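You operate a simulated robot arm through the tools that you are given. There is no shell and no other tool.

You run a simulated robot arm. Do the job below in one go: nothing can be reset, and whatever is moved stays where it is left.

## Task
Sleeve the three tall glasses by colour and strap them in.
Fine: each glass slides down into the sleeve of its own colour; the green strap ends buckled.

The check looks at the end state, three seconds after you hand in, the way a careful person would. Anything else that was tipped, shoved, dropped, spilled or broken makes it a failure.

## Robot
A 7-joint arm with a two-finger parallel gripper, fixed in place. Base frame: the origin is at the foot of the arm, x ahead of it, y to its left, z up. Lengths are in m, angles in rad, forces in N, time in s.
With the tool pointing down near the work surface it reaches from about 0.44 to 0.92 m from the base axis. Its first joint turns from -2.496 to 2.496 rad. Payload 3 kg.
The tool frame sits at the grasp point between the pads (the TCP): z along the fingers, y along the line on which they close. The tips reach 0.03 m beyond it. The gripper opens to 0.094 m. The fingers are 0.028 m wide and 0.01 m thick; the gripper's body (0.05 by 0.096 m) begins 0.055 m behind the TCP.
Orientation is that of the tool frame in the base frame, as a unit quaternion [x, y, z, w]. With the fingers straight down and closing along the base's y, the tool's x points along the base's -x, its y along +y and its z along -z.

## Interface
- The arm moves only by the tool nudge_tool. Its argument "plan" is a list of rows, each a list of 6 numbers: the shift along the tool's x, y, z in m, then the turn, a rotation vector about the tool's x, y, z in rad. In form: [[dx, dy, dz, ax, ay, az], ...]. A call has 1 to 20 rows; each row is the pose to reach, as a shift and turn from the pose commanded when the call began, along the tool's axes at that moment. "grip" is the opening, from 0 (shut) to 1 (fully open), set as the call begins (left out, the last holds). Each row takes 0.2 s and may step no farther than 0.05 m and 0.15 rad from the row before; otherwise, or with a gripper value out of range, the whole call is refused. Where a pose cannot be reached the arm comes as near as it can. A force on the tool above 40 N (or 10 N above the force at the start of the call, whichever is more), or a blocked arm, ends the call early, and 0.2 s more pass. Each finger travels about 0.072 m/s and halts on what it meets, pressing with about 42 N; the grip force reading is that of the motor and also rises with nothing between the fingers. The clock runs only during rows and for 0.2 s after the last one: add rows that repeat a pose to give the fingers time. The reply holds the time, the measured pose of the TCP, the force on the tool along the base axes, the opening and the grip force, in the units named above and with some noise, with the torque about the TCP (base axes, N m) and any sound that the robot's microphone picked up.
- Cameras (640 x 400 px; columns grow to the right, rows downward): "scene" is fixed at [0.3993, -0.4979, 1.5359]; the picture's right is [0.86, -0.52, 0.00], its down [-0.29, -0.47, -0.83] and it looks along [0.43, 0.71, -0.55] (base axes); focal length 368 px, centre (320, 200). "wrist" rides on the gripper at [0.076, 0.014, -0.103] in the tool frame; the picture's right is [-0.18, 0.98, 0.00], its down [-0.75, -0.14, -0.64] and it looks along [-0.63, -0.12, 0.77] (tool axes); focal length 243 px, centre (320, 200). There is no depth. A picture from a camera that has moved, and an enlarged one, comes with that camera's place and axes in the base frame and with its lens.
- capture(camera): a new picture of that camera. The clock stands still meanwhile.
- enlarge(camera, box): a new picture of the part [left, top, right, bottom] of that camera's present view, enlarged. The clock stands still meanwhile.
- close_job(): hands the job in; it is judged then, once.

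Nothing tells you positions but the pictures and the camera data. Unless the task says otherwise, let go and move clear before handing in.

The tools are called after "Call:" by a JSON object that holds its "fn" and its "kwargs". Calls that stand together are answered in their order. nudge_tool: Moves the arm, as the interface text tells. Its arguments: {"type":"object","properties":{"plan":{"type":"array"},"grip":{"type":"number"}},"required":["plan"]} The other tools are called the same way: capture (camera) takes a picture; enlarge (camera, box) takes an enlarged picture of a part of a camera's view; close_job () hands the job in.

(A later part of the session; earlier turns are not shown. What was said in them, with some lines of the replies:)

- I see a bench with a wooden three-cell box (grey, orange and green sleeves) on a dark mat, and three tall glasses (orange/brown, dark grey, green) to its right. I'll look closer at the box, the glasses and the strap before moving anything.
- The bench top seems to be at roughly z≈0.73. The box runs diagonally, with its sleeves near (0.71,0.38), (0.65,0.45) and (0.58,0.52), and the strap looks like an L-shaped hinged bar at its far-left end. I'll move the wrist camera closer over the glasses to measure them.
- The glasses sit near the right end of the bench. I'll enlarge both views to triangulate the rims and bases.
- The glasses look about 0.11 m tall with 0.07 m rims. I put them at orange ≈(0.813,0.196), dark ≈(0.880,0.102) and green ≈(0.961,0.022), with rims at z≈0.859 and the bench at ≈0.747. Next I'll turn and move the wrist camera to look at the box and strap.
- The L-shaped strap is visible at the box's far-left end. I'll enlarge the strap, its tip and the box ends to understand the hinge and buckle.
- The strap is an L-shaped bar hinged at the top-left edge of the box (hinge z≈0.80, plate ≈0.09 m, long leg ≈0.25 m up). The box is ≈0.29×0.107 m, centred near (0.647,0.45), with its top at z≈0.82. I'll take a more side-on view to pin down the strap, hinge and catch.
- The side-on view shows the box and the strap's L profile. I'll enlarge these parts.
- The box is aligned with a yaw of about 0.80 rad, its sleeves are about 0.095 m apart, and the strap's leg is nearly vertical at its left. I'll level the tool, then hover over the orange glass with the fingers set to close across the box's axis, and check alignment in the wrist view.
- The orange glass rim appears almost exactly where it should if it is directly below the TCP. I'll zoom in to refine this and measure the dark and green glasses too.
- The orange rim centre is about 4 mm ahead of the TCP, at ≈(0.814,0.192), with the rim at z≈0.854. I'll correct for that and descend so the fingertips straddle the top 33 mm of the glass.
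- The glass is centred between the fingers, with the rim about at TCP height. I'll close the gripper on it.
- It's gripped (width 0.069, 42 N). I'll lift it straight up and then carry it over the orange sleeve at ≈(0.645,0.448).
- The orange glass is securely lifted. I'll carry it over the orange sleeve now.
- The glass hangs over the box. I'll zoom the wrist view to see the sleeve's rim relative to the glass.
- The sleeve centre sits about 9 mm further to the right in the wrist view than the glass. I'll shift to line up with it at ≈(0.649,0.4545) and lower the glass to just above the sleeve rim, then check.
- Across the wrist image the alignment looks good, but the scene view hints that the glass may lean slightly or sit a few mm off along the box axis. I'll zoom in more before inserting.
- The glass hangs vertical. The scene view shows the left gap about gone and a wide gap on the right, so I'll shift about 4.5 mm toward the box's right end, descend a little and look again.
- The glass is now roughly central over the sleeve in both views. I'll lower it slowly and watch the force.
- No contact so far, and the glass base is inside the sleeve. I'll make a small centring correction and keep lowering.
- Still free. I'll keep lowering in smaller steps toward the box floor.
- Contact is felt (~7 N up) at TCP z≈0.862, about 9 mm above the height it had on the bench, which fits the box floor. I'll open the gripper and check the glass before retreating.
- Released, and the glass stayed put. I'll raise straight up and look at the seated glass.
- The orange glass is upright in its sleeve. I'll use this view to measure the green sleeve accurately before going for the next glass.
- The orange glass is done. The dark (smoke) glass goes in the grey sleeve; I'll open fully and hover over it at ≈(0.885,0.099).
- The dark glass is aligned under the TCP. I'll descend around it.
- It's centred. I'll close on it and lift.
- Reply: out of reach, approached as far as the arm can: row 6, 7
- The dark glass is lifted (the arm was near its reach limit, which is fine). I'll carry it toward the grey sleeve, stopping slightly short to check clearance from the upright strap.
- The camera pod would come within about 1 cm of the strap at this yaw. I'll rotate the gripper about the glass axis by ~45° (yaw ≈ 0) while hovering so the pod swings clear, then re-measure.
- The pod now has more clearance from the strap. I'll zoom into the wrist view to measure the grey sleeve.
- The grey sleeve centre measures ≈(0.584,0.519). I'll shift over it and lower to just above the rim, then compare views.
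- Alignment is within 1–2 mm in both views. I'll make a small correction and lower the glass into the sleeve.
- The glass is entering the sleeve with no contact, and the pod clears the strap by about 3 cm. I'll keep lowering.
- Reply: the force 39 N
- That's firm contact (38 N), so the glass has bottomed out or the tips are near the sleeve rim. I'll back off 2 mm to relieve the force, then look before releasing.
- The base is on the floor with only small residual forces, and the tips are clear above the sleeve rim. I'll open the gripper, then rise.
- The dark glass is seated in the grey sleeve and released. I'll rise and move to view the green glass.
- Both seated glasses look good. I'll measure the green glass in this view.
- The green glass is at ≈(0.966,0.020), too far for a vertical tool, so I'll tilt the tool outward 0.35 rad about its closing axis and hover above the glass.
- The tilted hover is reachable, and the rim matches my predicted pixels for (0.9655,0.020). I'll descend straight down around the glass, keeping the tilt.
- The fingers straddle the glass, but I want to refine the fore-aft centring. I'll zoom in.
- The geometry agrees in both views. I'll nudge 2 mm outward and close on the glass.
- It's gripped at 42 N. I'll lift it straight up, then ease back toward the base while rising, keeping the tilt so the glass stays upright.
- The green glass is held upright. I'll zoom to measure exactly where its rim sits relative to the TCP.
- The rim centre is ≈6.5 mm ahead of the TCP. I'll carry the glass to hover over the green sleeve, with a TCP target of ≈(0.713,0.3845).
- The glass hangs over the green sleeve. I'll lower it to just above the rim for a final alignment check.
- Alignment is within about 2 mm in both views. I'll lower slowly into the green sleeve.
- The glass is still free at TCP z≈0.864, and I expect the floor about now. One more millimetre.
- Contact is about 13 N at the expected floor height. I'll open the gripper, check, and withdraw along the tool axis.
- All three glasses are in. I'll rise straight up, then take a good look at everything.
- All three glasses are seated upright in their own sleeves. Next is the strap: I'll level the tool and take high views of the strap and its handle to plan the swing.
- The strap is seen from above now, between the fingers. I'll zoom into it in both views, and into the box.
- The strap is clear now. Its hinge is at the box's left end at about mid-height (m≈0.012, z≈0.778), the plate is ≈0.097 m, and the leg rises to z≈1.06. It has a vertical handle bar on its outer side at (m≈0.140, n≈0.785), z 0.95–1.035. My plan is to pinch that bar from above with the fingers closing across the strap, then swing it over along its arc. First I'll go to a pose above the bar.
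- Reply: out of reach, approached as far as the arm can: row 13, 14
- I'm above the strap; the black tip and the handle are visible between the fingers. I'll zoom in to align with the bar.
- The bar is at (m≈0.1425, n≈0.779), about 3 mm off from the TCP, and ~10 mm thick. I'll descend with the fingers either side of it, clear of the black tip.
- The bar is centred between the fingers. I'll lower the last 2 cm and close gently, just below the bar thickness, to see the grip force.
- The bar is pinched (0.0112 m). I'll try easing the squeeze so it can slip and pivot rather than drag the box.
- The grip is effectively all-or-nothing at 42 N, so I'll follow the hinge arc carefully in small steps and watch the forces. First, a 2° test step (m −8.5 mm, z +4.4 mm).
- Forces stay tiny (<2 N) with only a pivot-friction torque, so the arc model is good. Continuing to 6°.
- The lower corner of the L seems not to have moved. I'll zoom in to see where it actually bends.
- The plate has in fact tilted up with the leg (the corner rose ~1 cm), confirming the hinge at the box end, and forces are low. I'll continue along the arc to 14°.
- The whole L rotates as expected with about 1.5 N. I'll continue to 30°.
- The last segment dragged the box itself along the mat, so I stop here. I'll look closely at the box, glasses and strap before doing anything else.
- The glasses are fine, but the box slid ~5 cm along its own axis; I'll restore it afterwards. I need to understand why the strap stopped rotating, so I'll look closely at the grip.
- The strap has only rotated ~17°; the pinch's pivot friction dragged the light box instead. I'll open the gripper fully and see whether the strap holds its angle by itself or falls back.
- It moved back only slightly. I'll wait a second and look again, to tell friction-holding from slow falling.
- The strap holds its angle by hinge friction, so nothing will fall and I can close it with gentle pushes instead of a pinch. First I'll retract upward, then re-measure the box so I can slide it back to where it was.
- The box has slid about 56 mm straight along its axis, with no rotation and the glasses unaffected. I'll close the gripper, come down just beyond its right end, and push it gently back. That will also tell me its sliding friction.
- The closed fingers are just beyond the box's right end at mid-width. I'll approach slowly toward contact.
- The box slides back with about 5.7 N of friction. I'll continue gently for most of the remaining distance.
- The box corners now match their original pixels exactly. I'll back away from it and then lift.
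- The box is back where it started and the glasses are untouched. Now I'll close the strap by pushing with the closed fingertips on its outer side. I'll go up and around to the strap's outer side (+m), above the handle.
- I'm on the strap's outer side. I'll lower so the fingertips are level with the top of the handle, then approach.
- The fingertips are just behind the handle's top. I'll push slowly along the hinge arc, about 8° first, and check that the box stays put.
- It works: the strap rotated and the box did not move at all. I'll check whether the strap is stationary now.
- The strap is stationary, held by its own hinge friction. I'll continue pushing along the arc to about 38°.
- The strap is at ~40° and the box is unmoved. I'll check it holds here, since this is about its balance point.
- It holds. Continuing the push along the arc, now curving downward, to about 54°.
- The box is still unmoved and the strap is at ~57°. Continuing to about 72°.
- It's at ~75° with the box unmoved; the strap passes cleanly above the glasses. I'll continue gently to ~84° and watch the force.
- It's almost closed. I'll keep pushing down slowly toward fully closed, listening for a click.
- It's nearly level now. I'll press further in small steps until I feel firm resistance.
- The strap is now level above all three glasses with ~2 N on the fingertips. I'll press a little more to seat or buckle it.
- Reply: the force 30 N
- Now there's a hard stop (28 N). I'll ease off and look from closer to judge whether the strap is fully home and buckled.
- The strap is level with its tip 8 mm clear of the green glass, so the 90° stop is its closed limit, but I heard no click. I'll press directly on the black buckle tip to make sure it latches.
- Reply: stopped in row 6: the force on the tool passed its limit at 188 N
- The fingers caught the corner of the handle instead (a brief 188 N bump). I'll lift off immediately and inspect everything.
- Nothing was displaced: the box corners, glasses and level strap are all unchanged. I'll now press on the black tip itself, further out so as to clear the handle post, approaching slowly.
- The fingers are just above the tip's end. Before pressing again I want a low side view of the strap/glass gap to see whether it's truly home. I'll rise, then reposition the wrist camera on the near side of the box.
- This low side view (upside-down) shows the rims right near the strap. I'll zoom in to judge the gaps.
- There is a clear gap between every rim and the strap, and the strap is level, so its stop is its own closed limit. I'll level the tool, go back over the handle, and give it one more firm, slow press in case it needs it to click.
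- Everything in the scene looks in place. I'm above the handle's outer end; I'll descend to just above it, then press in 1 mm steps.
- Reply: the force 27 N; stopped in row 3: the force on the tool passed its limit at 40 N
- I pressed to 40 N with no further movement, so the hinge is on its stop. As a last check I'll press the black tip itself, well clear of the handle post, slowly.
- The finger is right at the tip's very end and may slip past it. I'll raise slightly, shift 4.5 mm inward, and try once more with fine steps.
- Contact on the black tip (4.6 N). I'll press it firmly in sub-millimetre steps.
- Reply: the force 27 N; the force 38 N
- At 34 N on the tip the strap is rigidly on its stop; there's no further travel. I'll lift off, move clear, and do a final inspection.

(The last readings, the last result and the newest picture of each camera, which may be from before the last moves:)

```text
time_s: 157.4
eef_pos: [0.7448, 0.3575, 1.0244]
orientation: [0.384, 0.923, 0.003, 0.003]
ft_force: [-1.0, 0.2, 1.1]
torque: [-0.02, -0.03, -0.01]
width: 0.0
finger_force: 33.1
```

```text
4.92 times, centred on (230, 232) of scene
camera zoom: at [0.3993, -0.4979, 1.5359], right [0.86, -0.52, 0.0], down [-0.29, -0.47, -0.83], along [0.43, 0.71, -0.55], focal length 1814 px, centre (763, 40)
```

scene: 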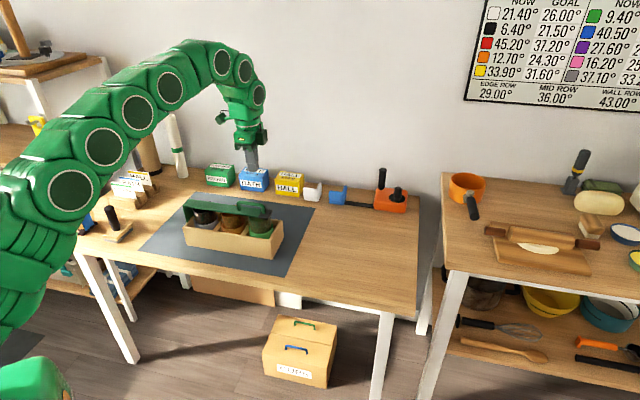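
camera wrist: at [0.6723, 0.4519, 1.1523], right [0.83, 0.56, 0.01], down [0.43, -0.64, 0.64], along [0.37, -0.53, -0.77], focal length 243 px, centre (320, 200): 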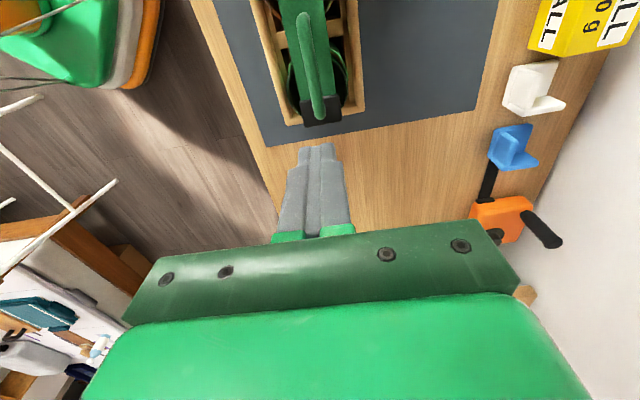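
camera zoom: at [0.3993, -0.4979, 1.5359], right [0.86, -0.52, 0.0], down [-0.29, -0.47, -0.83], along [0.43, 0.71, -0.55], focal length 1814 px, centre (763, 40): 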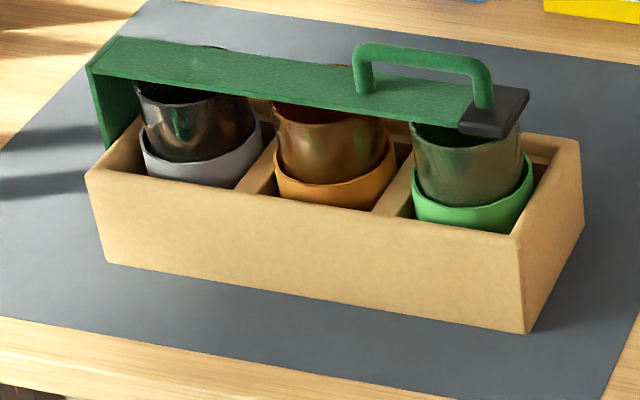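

All glasses are upright and sleeved, the box is at its original spot, and the strap is closed and level. I'll retreat the arm well clear and take final pictures.

Call:
{"fn": "nudge_tool", "kwargs": {"plan": [[0, -0.01, -0.03, 0, 0, 0], [0, -0.05, -0.05, 0, 0, 0], [0, -0.09, -0.07, 0, 0, 0], [0, -0.13, -0.09, 0, 0, 0], [0, -0.17, -0.11, 0, 0, 0], [0, -0.21, -0.12, 0, 0, 0], [0, -0.25, -0.12, 0, 0, 0], [0, -0.25, -0.12, 0, 0, 0]], "grip": 0.8}}

Call:
{"fn": "capture", "kwargs": {"camera": "scene"}}

Call:
{"fn": "enlarge", "kwargs": {"camera": "scene", "box": [60, 130, 320, 280]}}

Call:
{"fn": "capture", "kwargs": {"camera": "wrist"}}

```text
time_s: 159.2
eef_pos: [0.5659, 0.1802, 1.1421]
orientation: [0.383, 0.924, 0.004, 0.003]
ft_force: [-0.5, -0.4, 0.3]
torque: [0.0, 0.01, -0.01]
width: 0.0751
finger_force: 0.1
```

```text
taken
```

scene: 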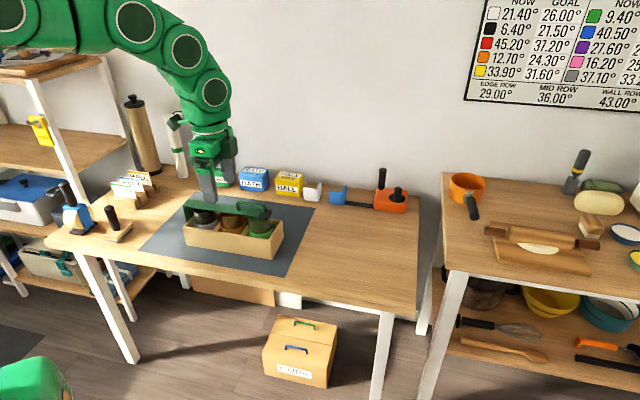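

```text
2.46 times, centred on (190, 205) of scene
camera zoom: at [0.3993, -0.4979, 1.5359], right [0.86, -0.52, 0.0], down [-0.29, -0.47, -0.83], along [0.43, 0.71, -0.55], focal length 907 px, centre (640, 188)
```

zoom: 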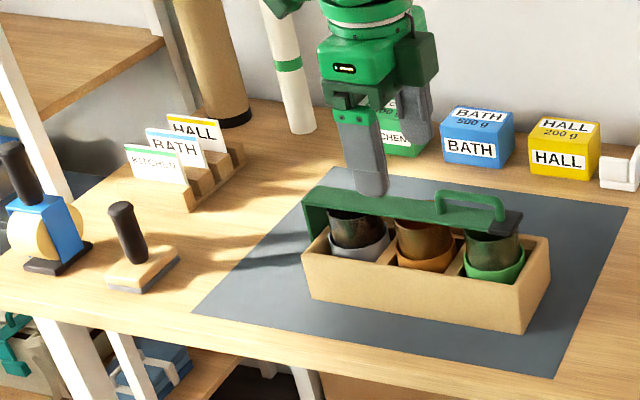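

```text
taken
camera wrist: at [0.5208, 0.2433, 1.2444], right [0.83, 0.56, 0.01], down [0.43, -0.64, 0.64], along [0.37, -0.53, -0.77], focal length 243 px, centre (320, 200)
```

wrist: 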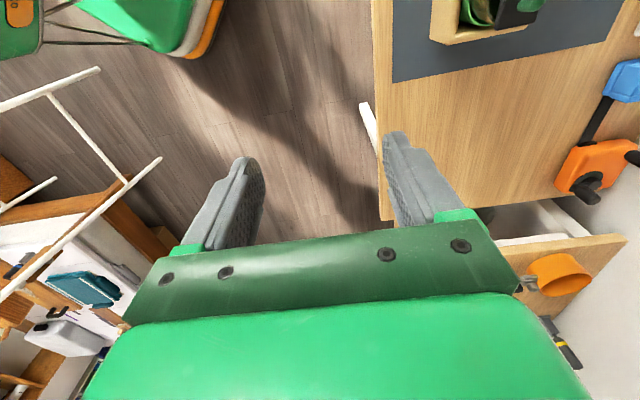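

I'm handing in now. The final view shows the smoke, orange and green glasses upright in the grey, orange and green sleeves. The box is back at its original place on the mat, the strap is closed flat over all three, and nothing else has moved. The arm is released and clear.

I never heard a click from the strap. It sits level against its end stop and did not close any further under 34–40 N, which is as far as I could confirm that it is buckled.

While closing the strap I dragged the box about 5.6 cm and pushed it back, and later bumped the handle hard once (188 N). Neither left any visible change.

Call:
{"fn": "close_job", "kwargs": {}}

```text
The job is handed in.
```

The three glasses are in the sleeves of their own colours and the strap is closed over them, but I can't confirm the strap actually buckled. The job is handed in, and I haven't been told the result.

- **Glasses:** the smoke glass went in the grey sleeve, orange in orange and green in green. All three are upright and down on the box floor.
- **Strap:** it lies level over all three glasses, against its end stop. I pressed it with 34–40 N and it didn't close any further, but I never heard a click. If the check looks for a separate latch, this could fail.
- **Box dragged:** my first try at closing the strap pulled the box about 5.6 cm along the mat. I pushed it back until its corners lined up with the first pictures.
- **Handle bumped:** later the fingers hit the strap handle hard once (188 N). I saw no damage, and nothing had shifted.

In the last pictures nothing else on the bench had moved. The gripper was empty and clear of the box.
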